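You operate a simulated robot arm through the tools that you are given. There is no shell and no other tool. Be economical: measure what you need, move in short steps, check, and stop when the job is done.

The job below is to be done with a simulated robot arm. You get a single attempt, and the scene is never put back.

## Task
Wind both blinds down to shade the paper rolls, then latch the cranks.
Fine: each may stop up to three centimetres short of its lowest point. Where these are worked on the way, their far stop is far enough and under half their travel is too little: purple latch of the cranks.

The check looks at the end state, three seconds after you hand in, the way a careful person would. Anything else that was tipped, shoved, dropped, spilled or broken makes it a failure.

## Robot
A 7-joint arm with a fingered hand on a trunk, on a base that drives. Base frame: it is fixed to the floor where the robot stands at the start and does not move with it; the origin is under the middle of the robot, x ahead of it, y to its left, z up. Lengths are in cm, angles in degrees, forces in N, time in s.
Its first joint turns from -115.0 to 115.0 degrees. Places, roughly: bar of blind one [130, -190, 130]; bar of blind two [130, -80, 140]; black pressure handle [90, 50, 120]; blue crank with a black knob [90, -10, 100]; blue drain tap [80, 30, 100]; coupling of the blue hose [100, 75, 100]; coupling of the grey hose [100, 100, 100]; green bleed tap [90, 60, 110]; grey pipe handle [90, 70, 130]; orange catch of the pressure handle [90, 50, 110]; purple latch of the cranks [90, 0, 80]; purple pipe handle [90, 80, 130]; red air lever [90, 20, 120]; white crank with a black knob [90, -10, 120]; yellow latch of the air lever [90, 30, 130]; yellow pipe handle [90, 90, 130]. Payload 5 kg.
The tool frame sits at the grasp point between the pads (the TCP): z along the fingers, y along the line on which they close. The tips reach 3.2 cm beyond it. Largest opening 16 cm; the body of the gripper starts 8.9 cm behind the TCP. The gripper is a hand of 4 fingers: y runs from the thumb to the fingers, the wrist lies at [0, 0, -26.7] in the tool frame, and closing takes about 1.5 s.
Orientation is that of the tool frame in the base frame, as a unit quaternion [x, y, z, w]. With the fingers straight down and closing along the base's y, the tool's x points along the base's -x, its y along +y and its z along -z.

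## Interface
- The arm moves only by the tool move_arm. Its argument "plan" is a list of rows, each an object (a shift or turn left out is 0, a gripper value left out holds the last) with "rot": the turn, a rotation vector about the base's x, y, z in degrees, a list of three; "travel": the shift along the base's x, y, z in cm, a list of three; "fingers": the opening in per cent of the stroke, from 0 (shut) to 100 (fully open). In form: [{"rot": [ax, ay, az], "travel": [tx, ty, tz], "fingers": fingers}, ...]. A call has 1 to 8 rows; each row is the pose to reach, as a shift and turn from the pose commanded when the call began. Each row takes 0.2 s and may step no farther than 5 cm and 8.6 degrees from the row before; otherwise, or with a gripper value out of range, the whole call is refused. A pose out of reach is approached as far as the arm can. The call stops where the force on the tool passes 40 N (or 10 N more than at its start, if that is more) or the arm is blocked; 0.2 s more then pass. Each finger travels about 4.5 cm/s and halts on what it meets, pressing with about 26 N; the grip force reading is that of the motor and also rises with nothing between the fingers. The clock runs only during rows and for 0.2 s after the last one: add rows that repeat a pose to give the fingers time. It gives the time, the measured TCP pose, the force on the tool (base axes), the opening and the grip force at its end, in the units of the frame above (readings bear some noise), with the torque about the TCP (base axes, N m) and any sound that the robot's microphone picked up, and new pictures: "pictures" is both (left out), scene, wrist or none.
- Cameras (640 x 400 px; columns grow to the right, rows downward): "scene" is now at [2.44, 19.43, 169.34]; the picture's right is [-0.09, -1.00, 0.00], its down [-0.62, 0.06, -0.79] and it looks along [0.78, -0.07, -0.62] (base axes); focal length 286 px, centre (320, 200). "wrist" rides on the gripper at [8, -0.4, -11.4] in the tool frame; the picture's right is [0.05, 1.00, 0.00], its down [-0.82, 0.04, -0.58] and it looks along [-0.58, 0.03, 0.82] (tool axes); focal length 265 px, centre (320, 200).
- raise_lower(by): slides the trunk up (or, below 0, down) by that many cm; the arm and the scene camera ride with it, the base frame stays. It gives what a move gives, with no picture.
- steer(legs): drives the robot by 1 to 6 legs, each [ahead, turn to the left] in cm and degrees, along the robot's own axes; the way and the turn of a leg run together, so that a leg with both is an arc; at most 150 cm and 180 degrees a leg. The arm and the cameras ride along, it lands a little off, and it stops where it bumps. It gives what a move gives, and a new picture of the scene camera.
- grasp_type(shape): the hand has 4 fingers and takes this shape, open, in about a second: jaw (thumb against the fingers, like two jaws); tri (thumb and two fingers); tip (a fingertip pinch); poke (one finger out to press); point (the index stretched); flat (the hand flat); cup (the hand cupped); fist (a fist). The gripper value then closes the fingers along that shape, each until it touches; the sizes above hold for jaw. It gives what a move gives, with no picture.
- pan_tilt(pan, tilt): turns the head with the scene camera to pan (to the left, within 155 degrees either way) and tilt (down, from -29 to 69), counted from straight ahead of the robot. It gives what a move gives, and a new picture of the scene camera.
- locate(camera, pixels): for up to 12 pixels [column, row] of the newest picture of that camera ("zoom" is the newest enlarged one), the place [x, y, z] in the base frame of the surface seen there, good to about 0.2 cm. No time passes.
- close_up(camera, box): a new picture of the part [left, top, right, bottom] of that camera's present view, enlarged. No time passes.
- hand_in(): hands the job in; it is judged then, once.

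Go step by step. Measure first, check grasps and placings, and put right what went wrong. The budget is 80 turns and 260 pictures, counting those below and the enlarged ones. Unless the task says otherwise, let go and move clear before handing in, and close with one line.

The tools are called as a command line: name --argument value ..., lists and objects as JSON in quotes. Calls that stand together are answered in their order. move_arm: Moves the arm, as the interface text tells. Its arguments: {"type":"object","properties":{"plan":{"type":"array","items":{"type":"object","properties":{"rot":{"type":"array","items":{"type":"number"}},"travel":{"type":"array","items":{"type":"number"}},"fingers":{"type":"number"}}}},"pictures":{"type":"string","enum":["both","scene","wrist","none"]}},"required":["plan"]} The other tools are called the same way: raise_lower (by) slides the trunk up or down; grasp_type (shape) gives the hand a shape; steer (legs) drives the base; pan_tilt (pan, tilt) turns the head that bears the scene camera; locate (camera, pixels) gives the place of the surface under pixels of a picture; close_up (camera, box) takes an enlarged picture of a part of a camera's view; hand_in () hands the job in.

At the start:

```text
t: 0.0
tool_pos: [71.26, -18.63, 104.27]
tcp_rot: [0.0, 1.0, -0.001, 0.0]
force: [-0.2, -0.2, 0.1]
torque: [0.03, -0.03, 0.02]
opening: 15.99
gripper_force: 0.0
shape: jaw
trunk travel left (down, up): [-52.5, 46.5]
robot x, y, heading: [0.07, 0.12, 0.1]
head pan, tilt: [-5.1, 38.2]
```

scene: 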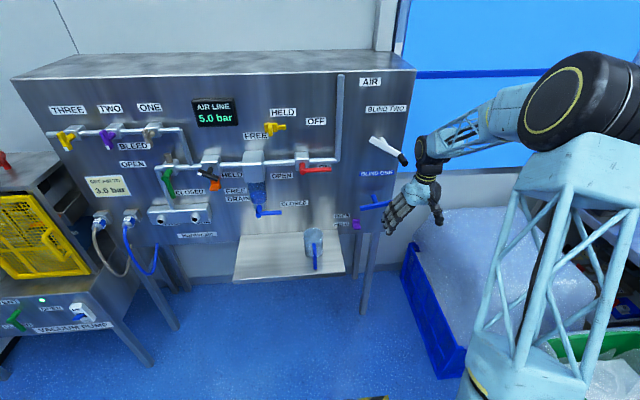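
wrist: 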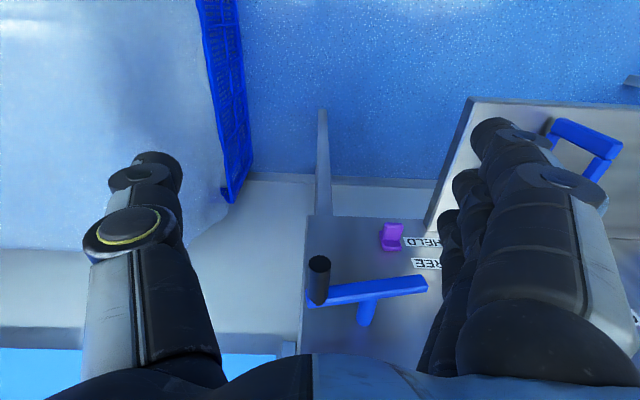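

The scene shows the white crank (390,150), the blue crank (378,203) and the purple latch (355,225). I'll enlarge these and look at the blinds.

close_up --camera "scene" --box '[310, 70, 450, 260]'

close_up --camera "wrist" --box '[280, 180, 480, 340]'

pan_tilt --pan -50 --tilt 10

```text
2.11 times, centred on (380, 165) of scene
```

zoom: 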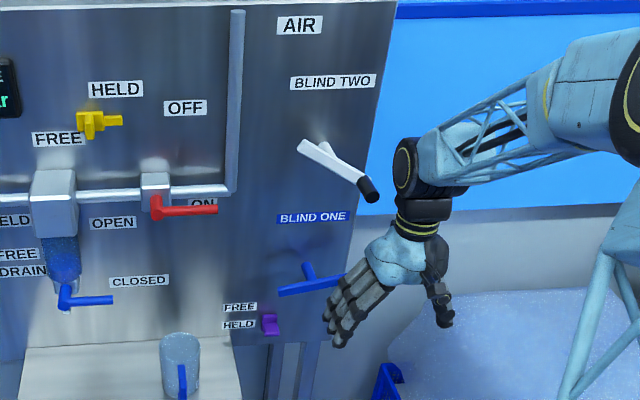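

```text
2.50 times, centred on (380, 260) of wrist
```

zoom: 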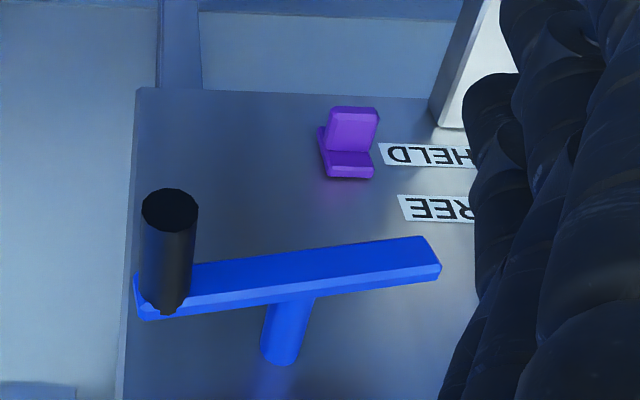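

```text
t: 1.1
tool_pos: [71.22, -18.53, 104.21]
tcp_rot: [0.001, 1.0, -0.001, 0.0]
force: [0.1, 0.7, 0.0]
torque: [0.0, -0.02, 0.02]
opening: 16.0
gripper_force: 0.0
shape: jaw
trunk travel left (down, up): [-52.5, 46.5]
robot x, y, heading: [-0.29, -0.05, -0.1]
head pan, tilt: [-50.0, 10.0]
```

scene: 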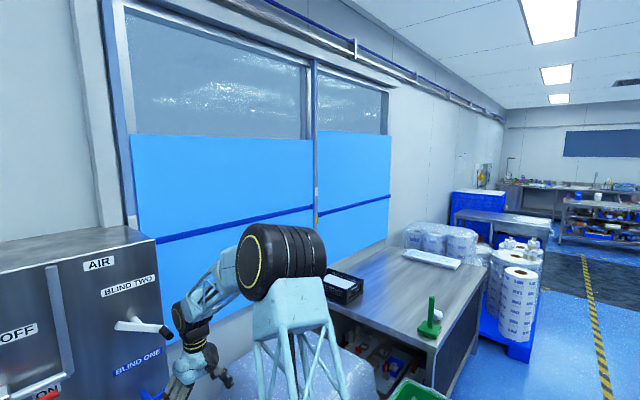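

The bars of both blinds are visible around row 225, at mid-window, and the latch sits by HELD. I'll locate the crank and latch geometry in the wrist zoom, and the bars in the scene.

locate --camera "zoom" --pixels '[[170, 210], [165, 270], [160, 305], [220, 285], [430, 255], [310, 280], [285, 345], [355, 120], [350, 145], [350, 160], [410, 155], [430, 208]]'

locate --camera "scene" --pixels '[[170, 237], [300, 211], [360, 205], [250, 170], [250, 100], [200, 270], [350, 230], [360, 160], [350, 100], [143, 327], [118, 325], [168, 331]]'

pan_tilt --pan -15 --tilt 30

```text
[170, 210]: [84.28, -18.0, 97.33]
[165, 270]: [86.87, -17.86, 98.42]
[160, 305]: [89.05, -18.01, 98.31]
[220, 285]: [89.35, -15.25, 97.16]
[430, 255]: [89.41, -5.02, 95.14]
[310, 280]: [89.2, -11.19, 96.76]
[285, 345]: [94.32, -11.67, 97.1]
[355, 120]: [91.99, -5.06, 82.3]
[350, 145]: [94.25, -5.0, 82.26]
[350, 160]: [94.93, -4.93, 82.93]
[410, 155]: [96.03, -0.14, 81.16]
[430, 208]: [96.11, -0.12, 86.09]
```

```text
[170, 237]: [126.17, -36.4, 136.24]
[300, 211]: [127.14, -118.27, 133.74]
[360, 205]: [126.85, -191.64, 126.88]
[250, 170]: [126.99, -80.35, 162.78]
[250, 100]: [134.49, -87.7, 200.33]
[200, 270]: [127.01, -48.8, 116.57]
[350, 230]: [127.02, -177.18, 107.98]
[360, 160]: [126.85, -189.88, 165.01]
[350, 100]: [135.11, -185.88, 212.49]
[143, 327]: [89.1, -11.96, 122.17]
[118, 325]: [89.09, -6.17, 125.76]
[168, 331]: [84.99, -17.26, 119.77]
```

```text
t: 2.1
tool_pos: [71.27, -18.63, 104.21]
tcp_rot: [0.0, 1.0, 0.0, 0.0]
force: [-1.2, 0.2, -0.3]
torque: [0.01, -0.01, -0.01]
opening: 15.98
gripper_force: 0.0
shape: jaw
trunk travel left (down, up): [-52.5, 46.5]
robot x, y, heading: [0.06, -0.41, -0.0]
head pan, tilt: [-15.0, 30.0]
```

scene: 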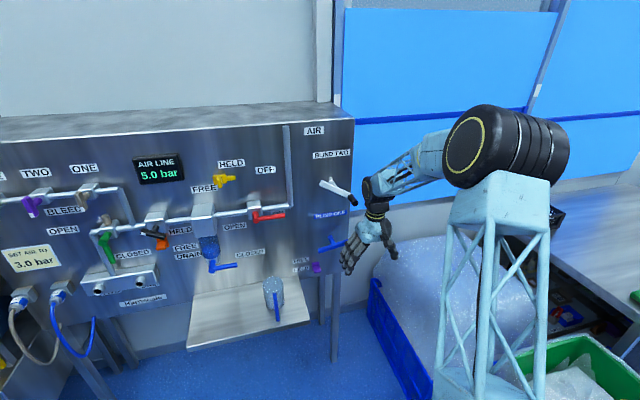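

Both knobs stick out toward me along x (84 to 89); the crank centres are about (-11.5, 97) and (-12, 122) in y,z. I'll look closely at the latch and start turning the tool forward.

close_up --camera "scene" --box '[285, 245, 345, 285]'

move_arm --plan '[{"rot": [0, -8.5, 0], "travel": [-2, 0, 0], "fingers": 100}, {"rot": [0, -17, 0], "travel": [-4, 0, 0]}, {"rot": [0, -25.5, 0], "travel": [-6, 0, 0]}, {"rot": [0, -34, 0], "travel": [-8, 0, 0]}, {"rot": [0, -42.5, 0], "travel": [-9, 0, 0]}, {"rot": [0, -51, 0], "travel": [-9, 0, 0]}, {"rot": [0, -59.5, 0], "travel": [-9, 0, 0]}, {"rot": [0, -68, 0], "travel": [-9, 0, 0]}]' --pictures "none"

move_arm --plan '[{"rot": [0, -7.5, 0]}, {"rot": [0, -15, 0]}, {"rot": [0, -22, 0]}, {"rot": [0, -22, 0]}]'

```text
10.00 times, centred on (315, 265) of scene
```

zoom: 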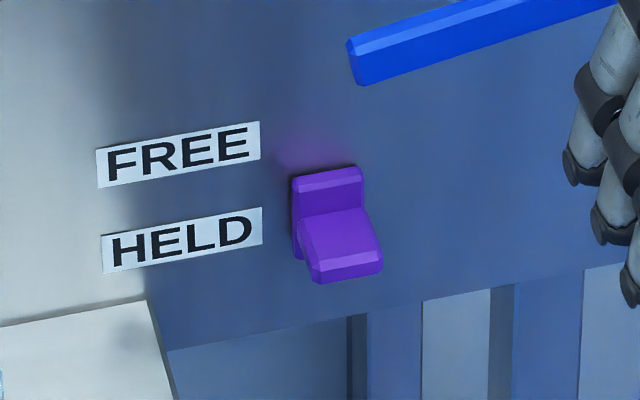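

```text
t: 3.9
tool_pos: [62.28, -18.5, 104.24]
tcp_rot: [0.0, 0.829, 0.0, 0.559]
force: [0.7, 0.8, 0.1]
torque: [-0.01, 0.0, 0.01]
opening: 15.98
gripper_force: 0.0
shape: jaw
trunk travel left (down, up): [-52.5, 46.5]
robot x, y, heading: [-0.27, 0.17, -0.1]
head pan, tilt: [-15.0, 30.0]
```

```text
t: 4.9
tool_pos: [62.23, -18.49, 104.14]
tcp_rot: [0.001, 0.707, 0.0, 0.707]
force: [0.7, -0.3, 0.5]
torque: [0.0, -0.01, 0.02]
opening: 15.98
gripper_force: 0.2
shape: jaw
trunk travel left (down, up): [-52.5, 46.5]
robot x, y, heading: [-0.02, -0.03, 0.1]
head pan, tilt: [-15.0, 30.0]
```

scene: 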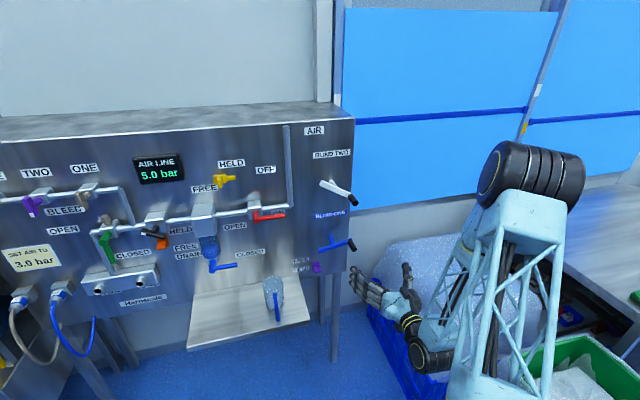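
wrist: 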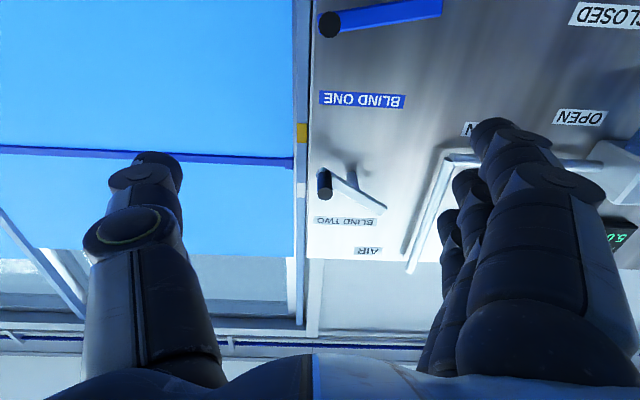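

The latch looks like a vertical slider with a tab at its lower edge, to be pushed up from HELD to FREE. I'll locate its details.

locate --camera "zoom" --pixels '[[330, 175], [330, 195], [335, 235], [345, 262], [345, 278], [300, 200], [362, 190], [180, 155], [180, 238], [100, 320], [305, 265], [380, 260]]'

```text
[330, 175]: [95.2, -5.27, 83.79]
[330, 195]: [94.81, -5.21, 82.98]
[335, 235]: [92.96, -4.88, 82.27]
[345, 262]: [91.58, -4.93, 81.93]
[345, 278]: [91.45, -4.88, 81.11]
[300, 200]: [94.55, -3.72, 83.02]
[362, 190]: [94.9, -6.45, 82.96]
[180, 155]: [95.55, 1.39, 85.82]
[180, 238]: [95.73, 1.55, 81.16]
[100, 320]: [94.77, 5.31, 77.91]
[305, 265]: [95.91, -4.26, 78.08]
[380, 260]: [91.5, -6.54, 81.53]
```

Slider plate is y -3.7 to -6.5, z up to 84, with the tab at z 81–82.3, x 91.5–95. I'll try the poke shape and see where the finger is.

grasp_type --shape "poke"

move_arm --plan '[{"travel": [0, 0, -4]}, {"travel": [0, 3, -8]}]'

close_up --camera "scene" --box '[300, 200, 480, 380]'

```text
t: 5.8
tool_pos: [62.23, -18.56, 104.07]
tcp_rot: [0.001, 0.707, 0.0, 0.707]
force: [0.4, -0.1, -0.8]
torque: [0.03, -0.04, -0.01]
opening: 0.01
gripper_force: 0.1
shape: poke
trunk travel left (down, up): [-52.5, 46.5]
robot x, y, heading: [-0.07, 0.04, -0.0]
head pan, tilt: [-15.0, 30.0]
```

```text
t: 6.4
tool_pos: [62.34, -15.77, 96.33]
tcp_rot: [-0.001, 0.707, -0.001, 0.707]
force: [0.5, 0.4, 0.5]
torque: [0.02, 0.03, 0.02]
opening: 0.01
gripper_force: 0.1
shape: poke
trunk travel left (down, up): [-52.5, 46.5]
robot x, y, heading: [0.08, -0.1, 0.2]
head pan, tilt: [-15.0, 30.0]
```

scene: 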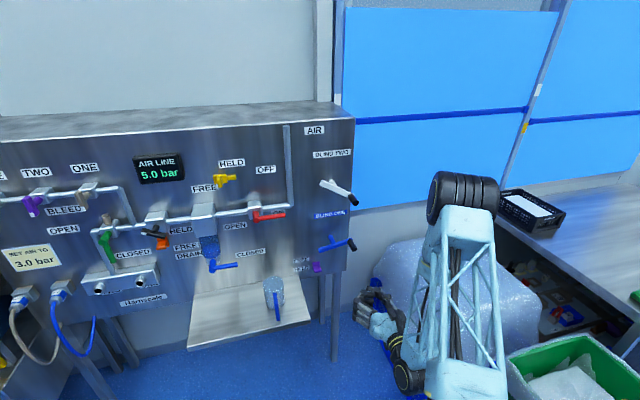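
wrist: 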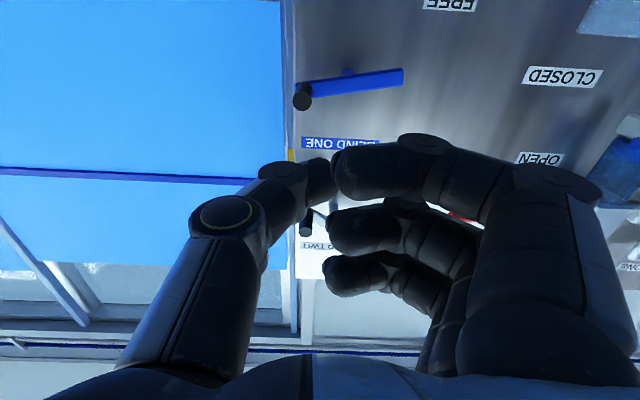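

```text
2.22 times, centred on (390, 290) of scene
```

zoom: 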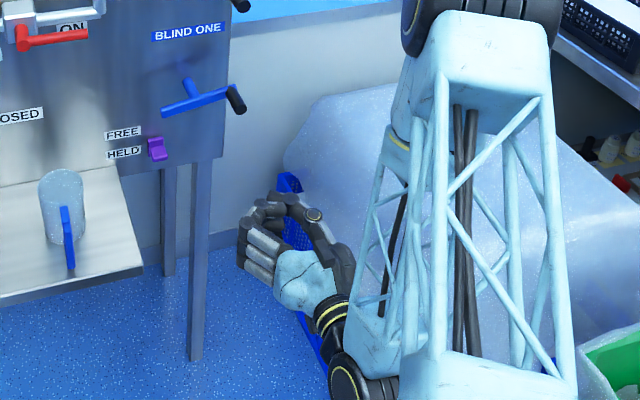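

In the poke shape all the fingertips curl to meet the thumb, which is not useful here. I'll try the tip pinch.

grasp_type --shape "tip"

move_arm --plan '[{"travel": [0, 3, -4]}, {"travel": [0, 3, -4]}]'

close_up --camera "scene" --box '[300, 200, 480, 380]'

```text
t: 7.3
tool_pos: [62.29, -15.74, 96.22]
tcp_rot: [0.001, 0.707, 0.0, 0.707]
force: [-0.9, 0.9, 0.2]
torque: [-0.02, 0.0, 0.04]
opening: 15.99
gripper_force: 0.0
shape: tip
trunk travel left (down, up): [-52.5, 46.5]
robot x, y, heading: [-0.29, -0.34, 0.0]
head pan, tilt: [-15.0, 30.0]
```

```text
t: 7.9
tool_pos: [62.52, -12.66, 92.01]
tcp_rot: [0.001, 0.707, -0.002, 0.707]
force: [0.2, 0.0, -0.3]
torque: [0.01, -0.04, -0.07]
opening: 16.0
gripper_force: 0.1
shape: tip
trunk travel left (down, up): [-52.5, 46.5]
robot x, y, heading: [-0.01, -0.05, 0.0]
head pan, tilt: [-15.0, 30.0]
```

scene: 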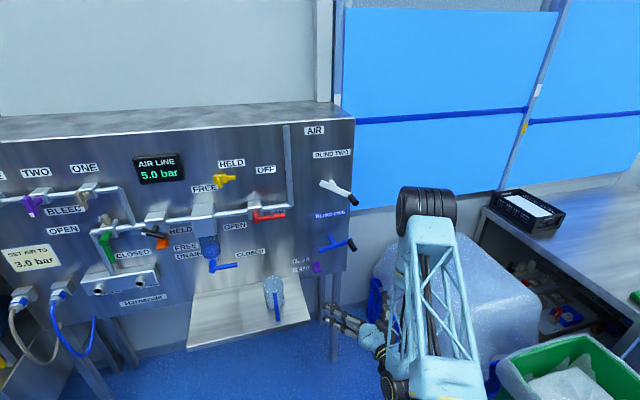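
wrist: 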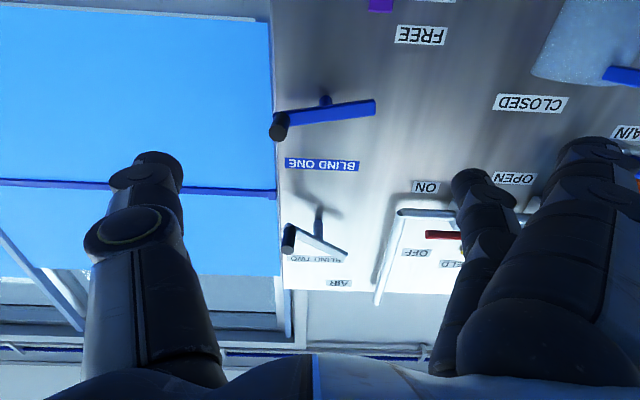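

```text
2.22 times, centred on (390, 290) of scene
```

zoom: 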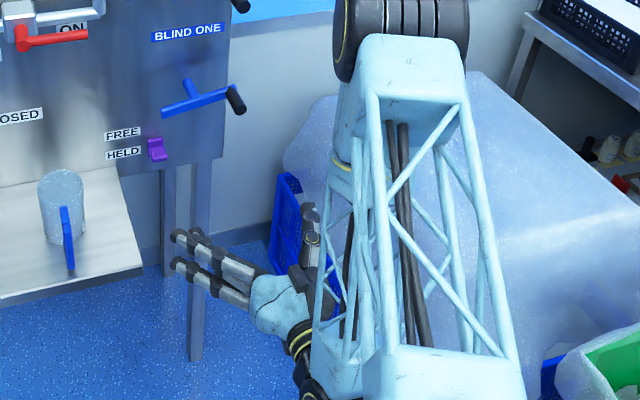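

The tip shape leaves the other fingers stretched, so I'll go back to jaw, part closed, and line up in front of the latch.

grasp_type --shape "jaw"

move_arm --plan '[{"travel": [1, 2, -4], "fingers": 45}, {"travel": [3, 4, -8]}, {"travel": [6, 7.5, -10]}, {"travel": [10, 7.5, -10]}, {"travel": [14, 7.5, -10]}, {"travel": [18, 7.5, -10]}, {"travel": [18, 7.5, -10]}, {"travel": [18, 7.5, -10]}]'

close_up --camera "scene" --box '[260, 220, 380, 300]'

```text
t: 8.8
tool_pos: [62.51, -12.7, 92.14]
tcp_rot: [0.001, 0.707, -0.001, 0.707]
force: [0.4, 0.0, 0.4]
torque: [-0.03, 0.01, 0.03]
opening: 16.0
gripper_force: 0.1
shape: jaw
trunk travel left (down, up): [-52.5, 46.5]
robot x, y, heading: [0.15, 0.13, 0.1]
head pan, tilt: [-15.0, 30.0]
```

```text
refused: row 3 steps farther than a row can; nothing moved
```

```text
5.00 times, centred on (320, 260) of scene
```

zoom: 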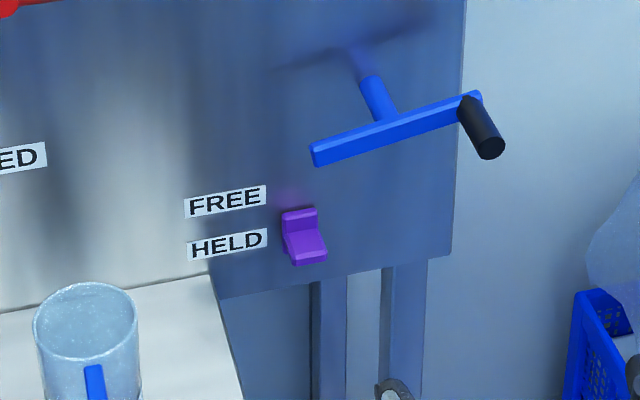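

One row stepped too far, so I'll resend with shorter steps.

move_arm --plan '[{"travel": [1, 2, -4], "fingers": 45}, {"travel": [3, 4, -8]}, {"travel": [5, 7, -10]}, {"travel": [9, 7.6, -10]}, {"travel": [13, 7.6, -10]}, {"travel": [17, 7.6, -10]}, {"travel": [19, 7.6, -10]}, {"travel": [19, 7.6, -10]}]'

close_up --camera "scene" --box '[260, 220, 380, 300]'

```text
t: 10.6
tool_pos: [81.3, -4.77, 82.25]
tcp_rot: [0.0, 0.707, 0.0, 0.707]
force: [-0.2, 0.2, -0.4]
torque: [-0.03, -0.01, -0.03]
opening: 7.24
gripper_force: 0.1
shape: jaw
trunk travel left (down, up): [-52.5, 46.5]
robot x, y, heading: [-0.09, -0.09, 0.1]
head pan, tilt: [-15.0, 30.0]
```

scene: 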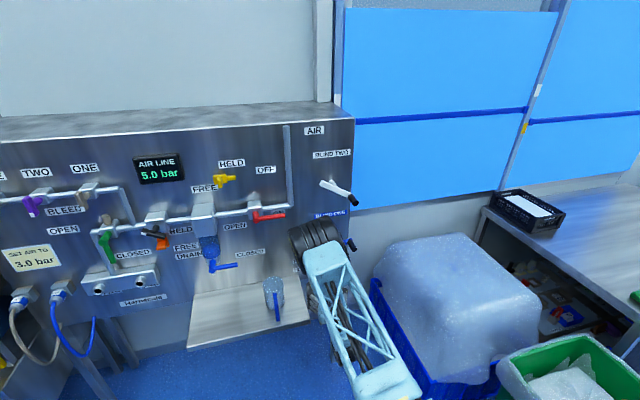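
wrist: 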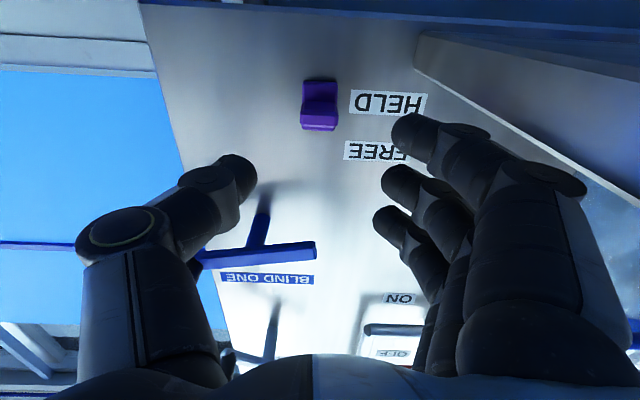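

```text
5.00 times, centred on (320, 260) of scene
```

zoom: 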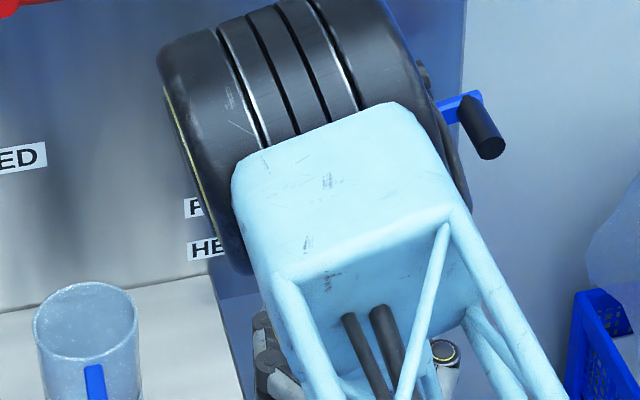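

A big arm joint shows at about (315,240), near the panel. I'll locate it and the latch before going forward.

locate --camera "scene" --pixels '[[297, 240], [315, 228], [335, 240], [330, 260], [305, 265], [350, 243]]'

locate --camera "wrist" --pixels '[[319, 90], [319, 120], [240, 165], [405, 125], [400, 175], [390, 215], [430, 50], [500, 110]]'

```text
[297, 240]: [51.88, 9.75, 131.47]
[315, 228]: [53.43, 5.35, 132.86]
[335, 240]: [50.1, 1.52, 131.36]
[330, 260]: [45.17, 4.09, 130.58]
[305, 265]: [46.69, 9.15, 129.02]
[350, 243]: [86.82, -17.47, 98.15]
```

```text
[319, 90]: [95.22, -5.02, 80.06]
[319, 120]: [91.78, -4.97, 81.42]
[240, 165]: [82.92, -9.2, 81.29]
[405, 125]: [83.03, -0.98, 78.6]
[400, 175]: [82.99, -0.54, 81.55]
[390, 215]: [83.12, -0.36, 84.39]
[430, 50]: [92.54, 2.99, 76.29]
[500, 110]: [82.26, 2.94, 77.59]
```

The elbow is clear of the panel (x 52). I'll raise slightly off the shelf and move forward onto the tab.

move_arm --plan '[{"travel": [2, -0.3, 1.2]}, {"travel": [5, -0.3, 1.2]}, {"travel": [8, -0.3, 1.2]}, {"travel": [10, -0.3, 1.2]}, {"travel": [10, -0.3, 1.2], "fingers": 0}, {"travel": [10, -0.3, 1.2]}, {"travel": [10, -0.3, 1.2]}, {"travel": [10, -0.3, 1.2]}]' --pictures "wrist"

```text
t: 12.4
tool_pos: [91.26, -5.17, 83.66]
tcp_rot: [-0.001, 0.707, 0.001, 0.707]
force: [-3.5, 0.5, 0.8]
torque: [0.04, -0.06, 0.02]
opening: 0.0
gripper_force: 0.1
shape: jaw
trunk travel left (down, up): [-52.5, 46.5]
robot x, y, heading: [-0.03, -0.38, 0.2]
head pan, tilt: [-15.0, 30.0]
```

wrist: 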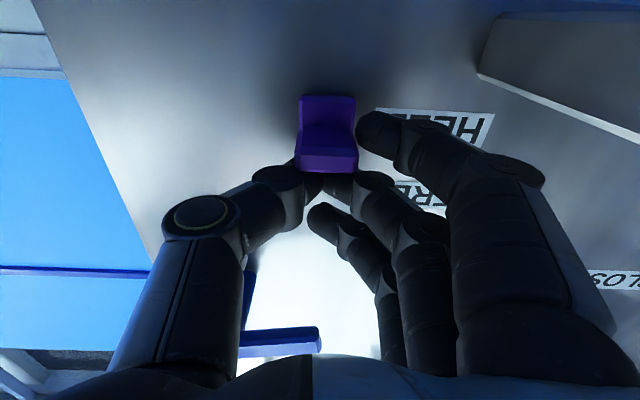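

Thumb and middle finger met just above the tab, so I need about 1.5 cm lower. I'll check the shelf edge first.

locate --camera "wrist" --pixels '[[480, 75], [560, 105], [630, 135], [520, 175], [560, 60], [330, 160], [283, 185], [380, 130]]'

```text
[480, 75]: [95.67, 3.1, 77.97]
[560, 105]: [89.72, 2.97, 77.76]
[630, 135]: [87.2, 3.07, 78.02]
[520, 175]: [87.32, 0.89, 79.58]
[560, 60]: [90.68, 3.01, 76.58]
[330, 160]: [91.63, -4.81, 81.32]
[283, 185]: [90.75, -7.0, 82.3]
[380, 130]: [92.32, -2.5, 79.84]
```

Shelf edge is at y 3.0, top z 78. I'll open to 35%, lower 1.7 cm and close again.

move_arm --plan '[{"travel": [-1, 0, 0], "fingers": 35}, {"travel": [-1, 0, 0]}, {"travel": [-1, 0, -1.7]}, {"travel": [0, 0, -1.7]}, {"travel": [0, 0, -1.7], "fingers": 0}, {"travel": [0, 0, -1.7]}, {"travel": [0, 0, -1.7]}, {"travel": [0, 0, -1.7]}]' --pictures "wrist"

```text
t: 14.2
tool_pos: [91.17, -5.38, 81.7]
tcp_rot: [0.001, 0.707, -0.001, 0.707]
force: [1.7, -5.1, -0.3]
torque: [-0.01, -0.01, 0.01]
opening: 1.05
gripper_force: 17.9
shape: jaw
trunk travel left (down, up): [-52.5, 46.5]
robot x, y, heading: [-0.06, 0.45, 0.2]
head pan, tilt: [-15.0, 30.0]
```

wrist: 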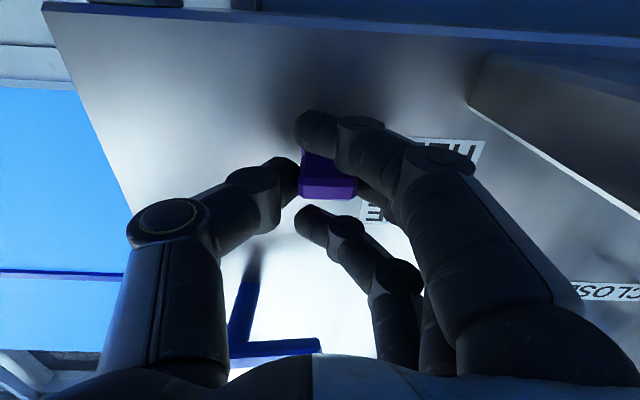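

The tab is gripped, with the index finger beneath it. Now I'll lift about 5 cm.

move_arm --plan '[{"travel": [0, 0, 1]}, {"travel": [0, 0, 2]}, {"travel": [0, 0, 3]}, {"travel": [0, 0, 4]}, {"travel": [0, 0, 5]}, {"travel": [0, 0, 5]}]' --pictures "wrist"

```text
t: 15.6
tool_pos: [91.38, -5.32, 86.63]
tcp_rot: [0.0, 0.708, 0.0, 0.706]
force: [3.0, -14.6, -13.9]
torque: [-0.45, -0.21, -0.22]
opening: 0.78
gripper_force: 25.9
shape: jaw
trunk travel left (down, up): [-52.5, 46.5]
robot x, y, heading: [0.22, -0.18, 0.1]
head pan, tilt: [-15.0, 30.0]
```

wrist: 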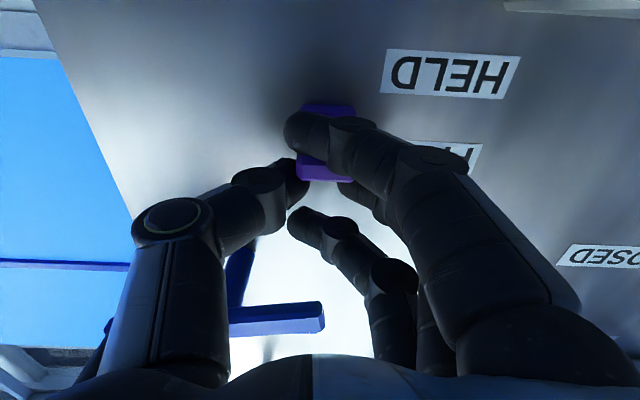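

The latch slid up against its stop at FREE (-14 N). I'll release and back off.

move_arm --plan '[{"fingers": 40}, {"travel": [0, 0, 0]}, {"travel": [0, 0, 0]}, {"travel": [-4, 0, 0]}, {"travel": [-8, 0, 0]}, {"travel": [-12, 0, 0]}, {"travel": [-16, -2, 0]}, {"travel": [-19, -5, 2], "fingers": 60}]'

pan_tilt --pan -30 --tilt 25

```text
t: 17.4
tool_pos: [72.39, -10.45, 88.99]
tcp_rot: [0.0, 0.707, 0.0, 0.707]
force: [0.4, -0.1, 0.4]
torque: [-0.01, 0.01, -0.01]
opening: 9.5
gripper_force: 0.0
shape: jaw
trunk travel left (down, up): [-52.5, 46.5]
robot x, y, heading: [0.12, 0.19, -0.1]
head pan, tilt: [-15.0, 30.0]
```

scene: 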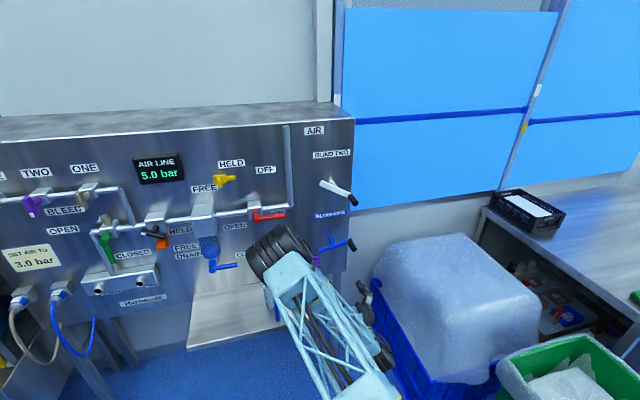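
wrist: 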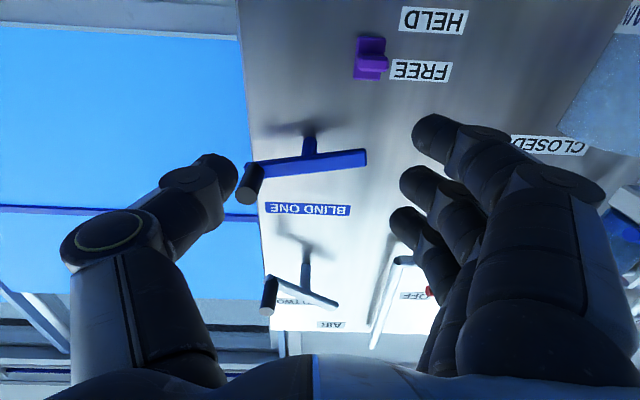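

```text
t: 18.2
tool_pos: [72.54, -10.38, 88.82]
tcp_rot: [0.0, 0.707, -0.001, 0.707]
force: [0.8, 0.2, 0.0]
torque: [0.0, 0.0, -0.01]
opening: 9.52
gripper_force: 0.0
shape: jaw
trunk travel left (down, up): [-52.5, 46.5]
robot x, y, heading: [-0.27, 0.34, -0.0]
head pan, tilt: [-30.0, 25.0]
```

scene: 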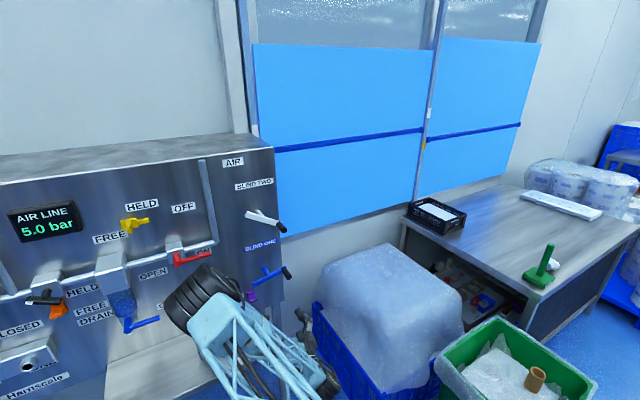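

The latch is beside FREE (370,55 in wrist). I'll measure the knobs and bars now.

locate --camera "wrist" --pixels '[[372, 62], [247, 190], [256, 172], [310, 160], [355, 158], [309, 145], [268, 300], [272, 282], [330, 303]]'

locate --camera "scene" --pixels '[[350, 136], [480, 132], [350, 210], [350, 212], [350, 216], [480, 178], [330, 43], [276, 226], [288, 274]]'

```text
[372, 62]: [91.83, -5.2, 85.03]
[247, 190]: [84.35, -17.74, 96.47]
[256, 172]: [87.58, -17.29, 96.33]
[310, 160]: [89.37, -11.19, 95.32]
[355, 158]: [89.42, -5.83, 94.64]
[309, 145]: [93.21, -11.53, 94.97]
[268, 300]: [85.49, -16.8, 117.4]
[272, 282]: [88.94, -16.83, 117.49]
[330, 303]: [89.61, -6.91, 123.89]
```

```text
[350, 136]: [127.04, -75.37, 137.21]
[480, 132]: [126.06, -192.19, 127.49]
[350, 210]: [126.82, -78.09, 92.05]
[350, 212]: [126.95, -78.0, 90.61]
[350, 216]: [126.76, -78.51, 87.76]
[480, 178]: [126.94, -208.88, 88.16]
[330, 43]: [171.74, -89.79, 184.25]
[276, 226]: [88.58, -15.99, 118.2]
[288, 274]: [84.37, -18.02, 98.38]
```

The blue knob's axis is at y -17.6, z 97.4 and its hub at (-11.6, 96.1), radius about 6.2. I'll grip the knob.

move_arm --plan '[{"travel": [0, -3, 3.5], "fingers": 42}, {"travel": [0, -6, 7]}, {"travel": [0, -7.2, 9.3]}, {"travel": [4, -7.2, 9.3]}, {"travel": [8, -7.2, 9.3]}, {"travel": [11, -7.2, 9.3]}, {"travel": [12.6, -7.2, 9.3]}, {"travel": [12.6, -7.2, 9.3]}]' --pictures "wrist"

move_arm --plan '[{"fingers": 0}, {"fingers": 0}, {"fingers": 0}, {"fingers": 0}, {"fingers": 0}]' --pictures "wrist"

```text
t: 20.0
tool_pos: [84.79, -17.57, 98.01]
tcp_rot: [0.001, 0.707, 0.0, 0.707]
force: [0.9, 0.3, 0.3]
torque: [0.04, -0.01, -0.03]
opening: 6.78
gripper_force: 0.0
shape: jaw
trunk travel left (down, up): [-52.5, 46.5]
robot x, y, heading: [-0.52, -0.55, -0.1]
head pan, tilt: [-30.0, 25.0]
```

wrist: 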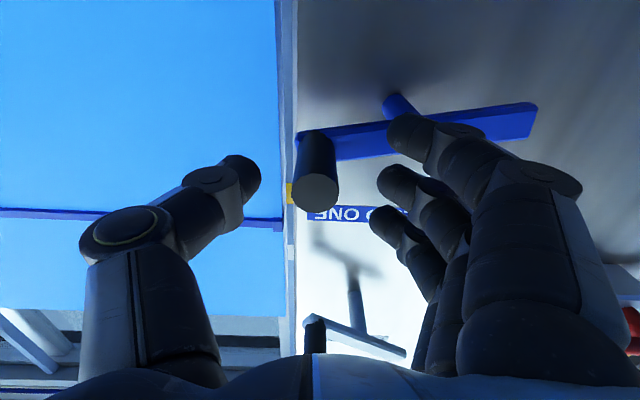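

```text
t: 21.2
tool_pos: [84.83, -17.81, 97.95]
tcp_rot: [0.001, 0.707, -0.001, 0.707]
force: [3.6, -6.7, 1.6]
torque: [-0.05, 0.0, -0.03]
opening: 0.62
gripper_force: 23.9
shape: jaw
trunk travel left (down, up): [-52.5, 46.5]
robot x, y, heading: [-0.12, 0.04, 0.0]
head pan, tilt: [-30.0, 25.0]
```

wrist: 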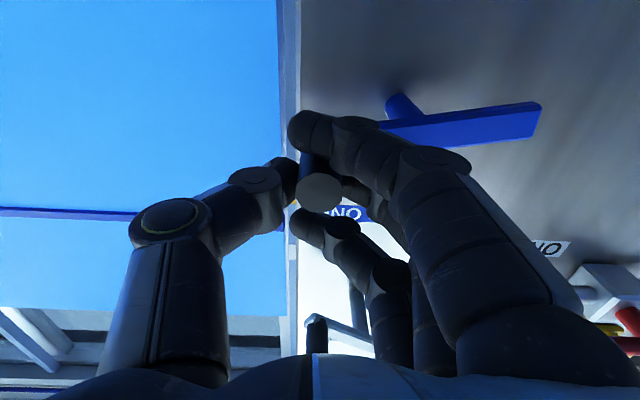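

The knob is caged between the fingers. I'll try winding clockwise (as seen from the robot) by 80° and watch the bar.

move_arm --plan '[{"travel": [0, -0.07, -2.14]}, {"travel": [0, 0.59, -4.17]}, {"travel": [0, 1.9, -5.85]}, {"travel": [0, 3.72, -6.98]}, {"travel": [0, 3.72, -6.98]}]'

locate --camera "scene" --pixels '[[350, 136], [480, 132]]'

```text
t: 22.4
tool_pos: [84.89, -13.65, 91.07]
tcp_rot: [0.0, 0.707, 0.0, 0.707]
force: [-8.1, -3.2, 3.7]
torque: [0.33, 0.06, -0.01]
opening: 0.57
gripper_force: 25.8
shape: jaw
trunk travel left (down, up): [-52.5, 46.5]
robot x, y, heading: [0.29, 0.09, -0.2]
head pan, tilt: [-30.0, 25.0]
```

scene: 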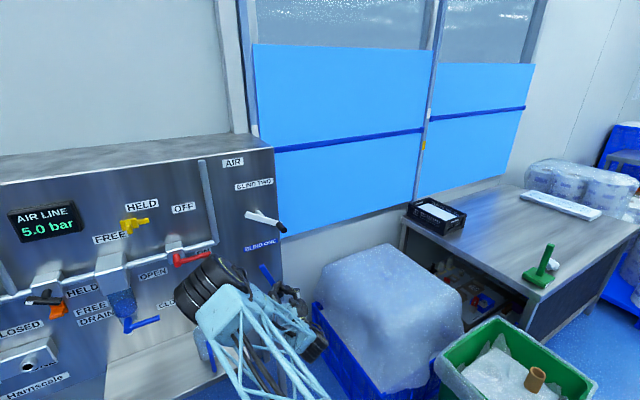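
wrist: 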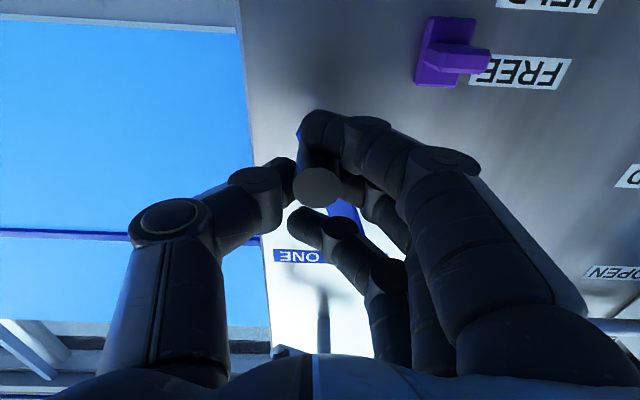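

```text
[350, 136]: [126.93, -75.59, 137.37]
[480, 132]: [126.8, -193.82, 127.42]
```

Blind one changed: its bar is now at about row 113 and the sheet top at row 63. I'll measure these.

locate --camera "scene" --pixels '[[480, 113], [480, 112], [480, 66], [480, 60], [480, 180], [480, 90], [480, 150], [515, 40], [460, 20]]'

close_up --camera "scene" --box '[230, 0, 560, 240]'

```text
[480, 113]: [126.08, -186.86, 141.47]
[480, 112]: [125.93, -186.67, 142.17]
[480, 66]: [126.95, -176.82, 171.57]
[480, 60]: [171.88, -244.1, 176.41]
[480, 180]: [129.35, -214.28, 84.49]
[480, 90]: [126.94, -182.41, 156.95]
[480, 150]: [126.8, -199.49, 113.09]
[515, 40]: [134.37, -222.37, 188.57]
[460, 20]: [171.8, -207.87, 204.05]
```

```text
1.67 times, centred on (395, 120) of scene
```

zoom: 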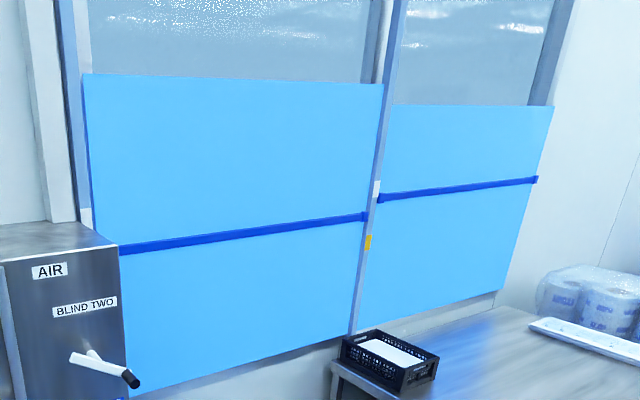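

Bar one rose to z 142, so clockwise is up. I'll wind the other way, counter-clockwise, to lower it.

move_arm --plan '[{"travel": [0, -2.55, 1.91]}, {"travel": [0, -3.79, 4.84]}, {"travel": [0, -3.4, 8.0]}, {"travel": [0, -1.49, 10.55]}, {"travel": [0, 1.44, 11.79]}, {"travel": [0, 1.44, 11.79]}]'

close_up --camera "scene" --box '[230, 0, 560, 240]'

```text
t: 23.8
tool_pos: [85.06, -12.16, 103.31]
tcp_rot: [-0.001, 0.704, 0.001, 0.71]
force: [2.3, -3.1, 40.6]
torque: [-0.01, -0.78, 0.14]
opening: 0.47
gripper_force: 25.6
shape: jaw
trunk travel left (down, up): [-52.5, 46.5]
robot x, y, heading: [-0.04, -0.15, 0.3]
head pan, tilt: [-30.0, 25.0]
```

scene: 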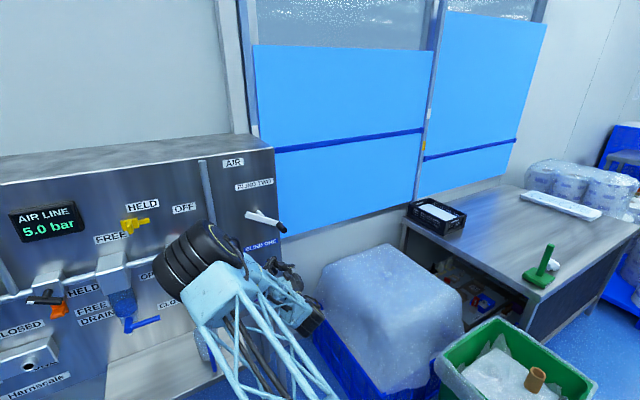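
wrist: 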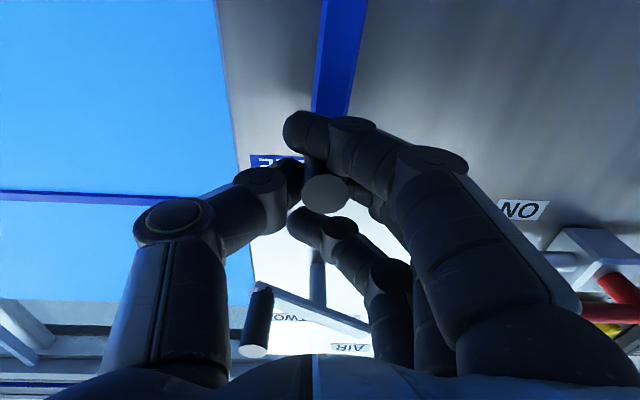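

```text
1.67 times, centred on (395, 120) of scene
```

zoom: 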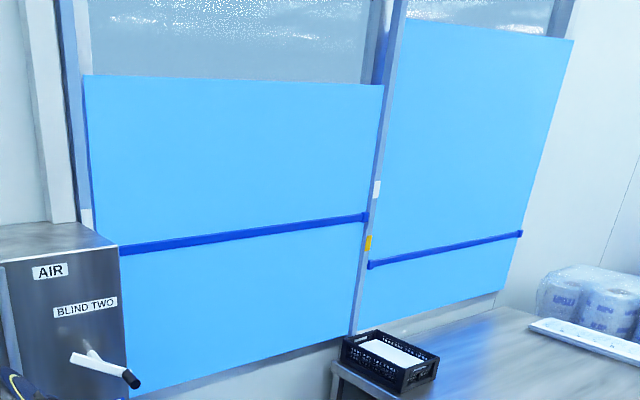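

Bar one is coming down now (zoom row 250). I'll measure it, then continue winding with a slightly corrected circle.

locate --camera "zoom" --pixels '[[440, 250], [440, 26], [250, 232], [440, 312], [440, 310], [250, 77]]'

move_arm --plan '[{"travel": [0, 0, 0.4]}, {"travel": [0, 1.85, 0.3]}, {"travel": [0, 3.4, -0.27]}, {"travel": [0, 4.8, -1.2]}, {"travel": [0, 4.8, -1.2]}]'

close_up --camera "scene" --box '[230, 0, 560, 240]'

```text
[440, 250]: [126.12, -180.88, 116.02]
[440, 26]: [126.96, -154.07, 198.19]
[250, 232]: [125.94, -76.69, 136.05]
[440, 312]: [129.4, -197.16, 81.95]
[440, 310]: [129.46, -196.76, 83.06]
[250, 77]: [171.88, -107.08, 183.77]
```

```text
t: 25.0
tool_pos: [84.9, -7.57, 101.43]
tcp_rot: [0.0, 0.709, 0.0, 0.706]
force: [0.4, 1.1, 1.6]
torque: [-0.14, -0.15, 0.15]
opening: 0.33
gripper_force: 25.9
shape: jaw
trunk travel left (down, up): [-52.5, 46.5]
robot x, y, heading: [0.19, 0.04, -0.1]
head pan, tilt: [-30.0, 25.0]
```

scene: 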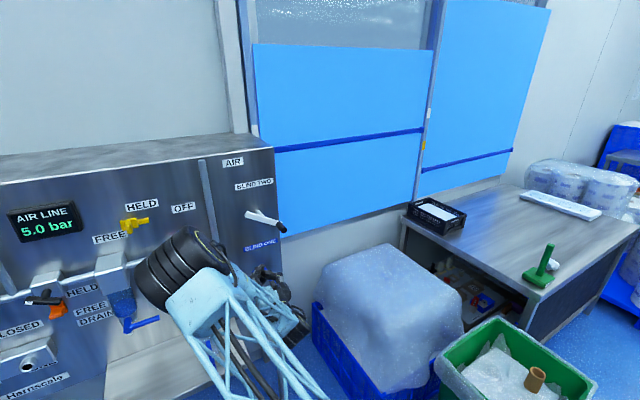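
wrist: 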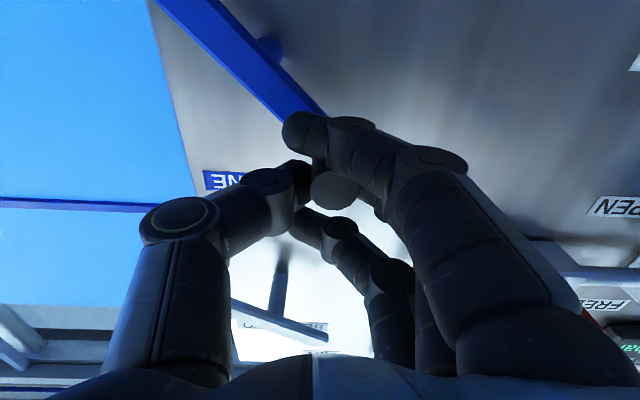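

```text
1.67 times, centred on (395, 120) of scene
```

zoom: 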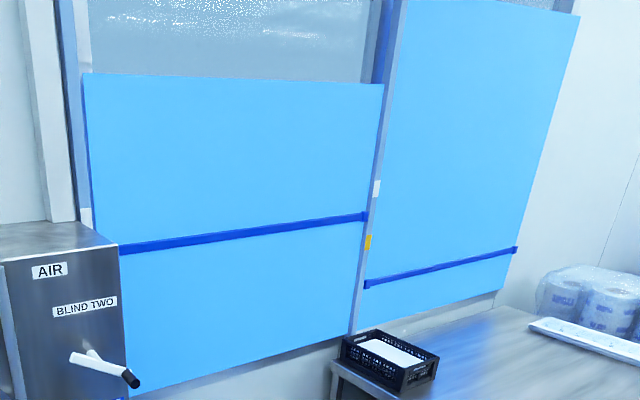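

It winds smoothly, with the bar at about 110. I'll continue another ~100°.

move_arm --plan '[{"travel": [0, 1.59, -1.81]}, {"travel": [0, 2.17, -4.43]}, {"travel": [0, 1.59, -7.05]}, {"travel": [0, -0.05, -9.18]}, {"travel": [0, -0.05, -9.18]}]'

close_up --camera "scene" --box '[230, 0, 560, 240]'

```text
t: 26.2
tool_pos: [84.85, -7.44, 92.62]
tcp_rot: [0.0, 0.707, 0.0, 0.707]
force: [3.6, -0.1, 8.5]
torque: [-0.22, -0.25, 0.19]
opening: 0.37
gripper_force: 25.9
shape: jaw
trunk travel left (down, up): [-52.5, 46.5]
robot x, y, heading: [0.1, -0.42, -0.0]
head pan, tilt: [-30.0, 25.0]
```

scene: 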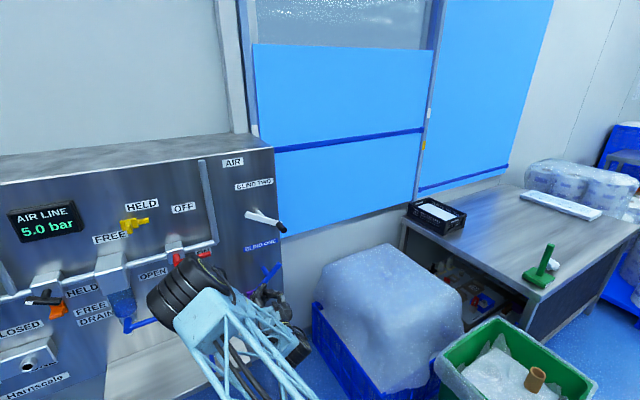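
wrist: 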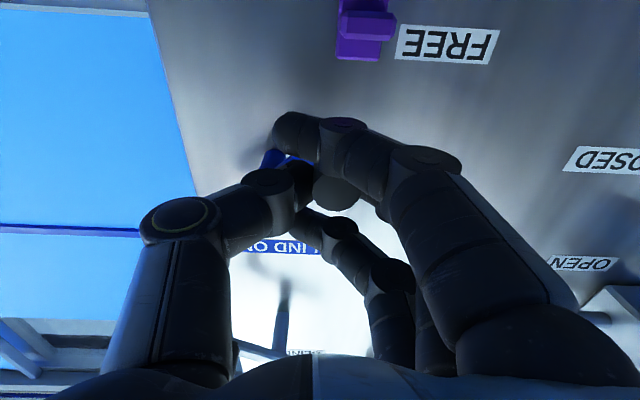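

```text
1.67 times, centred on (395, 120) of scene
```

zoom: 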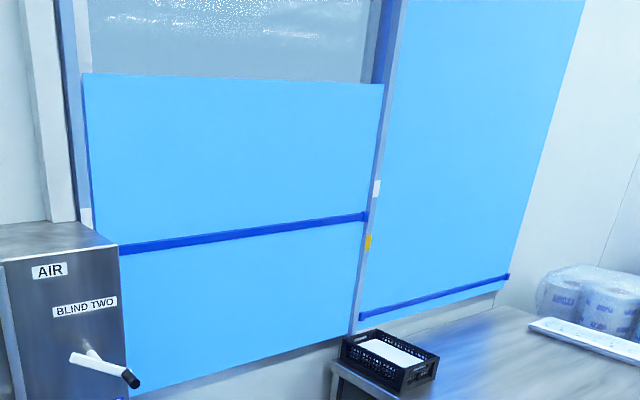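

The bar is near the bottom of the sheet. I'll keep going carefully to find the stop.

move_arm --plan '[{"travel": [0, -1.05, -0.9]}, {"travel": [0, -2.04, -1.45]}, {"travel": [0, -3.1, -1.72]}, {"travel": [0, -4.16, -1.82]}, {"travel": [0, -5.24, -1.72]}, {"travel": [0, -6.28, -1.45]}, {"travel": [0, -6.28, -1.45]}]'

close_up --camera "scene" --box '[400, 100, 560, 220]'

```text
t: 27.8
tool_pos: [84.79, -13.1, 90.43]
tcp_rot: [-0.002, 0.712, 0.005, 0.702]
force: [-1.1, 11.2, -9.8]
torque: [-0.15, -0.27, 0.39]
opening: 0.26
gripper_force: 26.5
shape: jaw
trunk travel left (down, up): [-52.5, 46.5]
robot x, y, heading: [0.19, 0.22, 0.4]
head pan, tilt: [-30.0, 25.0]
stopped in row 7: the force on the tool passed its limit at 42 N (the readings are from after the stop); the commanded pose is now the measured one
```

scene: 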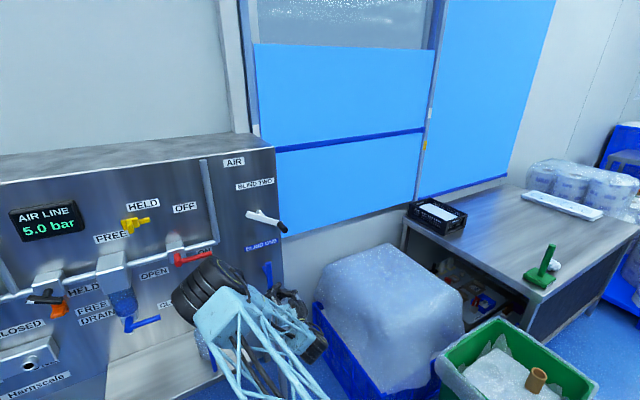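
wrist: 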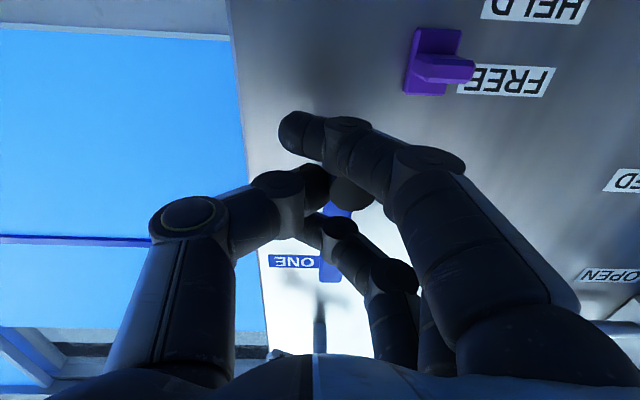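

```text
3.33 times, centred on (480, 160) of scene
```

zoom: 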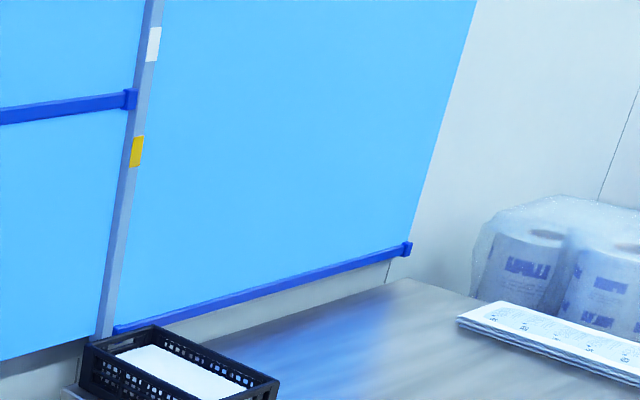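

It hit a stop with the bar at the bottom edge of the sheet. I'll measure it, then release and back off to see whether it stays.

locate --camera "zoom" --pixels '[[250, 294], [350, 263], [250, 303], [350, 255]]'

move_arm --plan '[{"fingers": 45}, {"fingers": 45}, {"fingers": 45}, {"fingers": 45}, {"travel": [-4, 0, 0]}, {"travel": [-8, 0, 0]}, {"travel": [-12, 0, 0]}, {"travel": [-12, 0, 0]}]'

close_up --camera "scene" --box '[400, 100, 560, 220]'

```text
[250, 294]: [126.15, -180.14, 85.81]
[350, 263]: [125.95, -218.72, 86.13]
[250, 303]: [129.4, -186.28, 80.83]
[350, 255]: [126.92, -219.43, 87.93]
```

```text
t: 29.6
tool_pos: [72.65, -13.29, 90.64]
tcp_rot: [0.0, 0.711, 0.002, 0.704]
force: [-0.5, -0.7, 0.7]
torque: [0.0, 0.01, -0.03]
opening: 7.16
gripper_force: 0.2
shape: jaw
trunk travel left (down, up): [-52.5, 46.5]
robot x, y, heading: [0.11, -0.26, 0.3]
head pan, tilt: [-30.0, 25.0]
```

scene: 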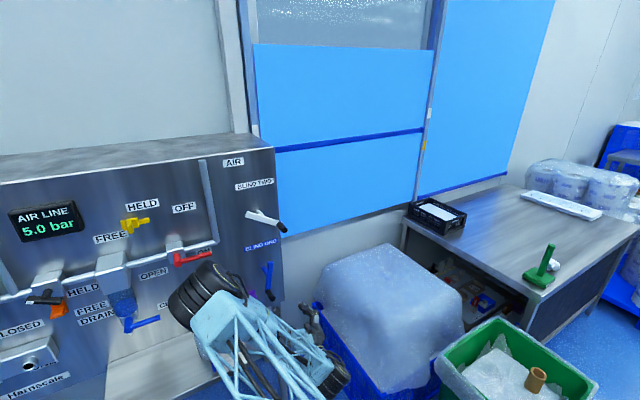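
wrist: 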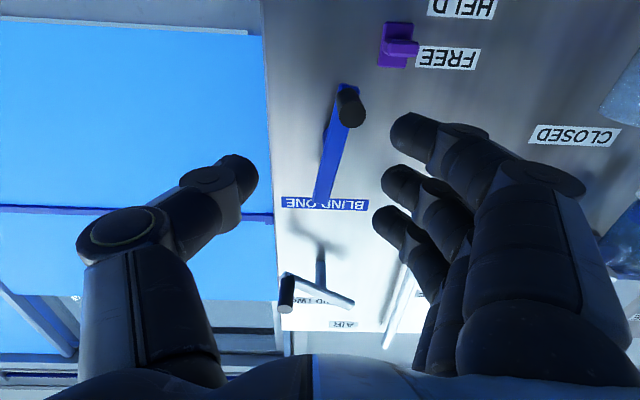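

```text
3.33 times, centred on (480, 160) of scene
```

zoom: 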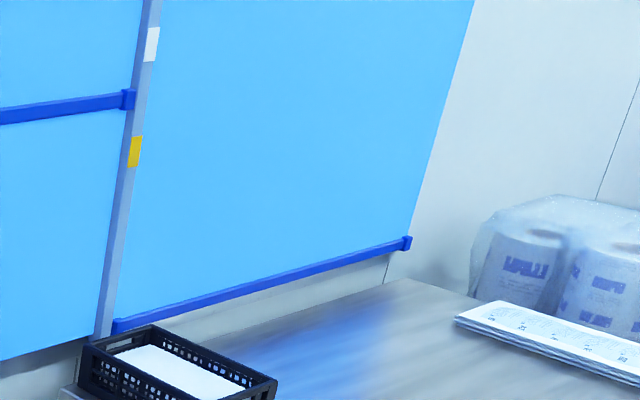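

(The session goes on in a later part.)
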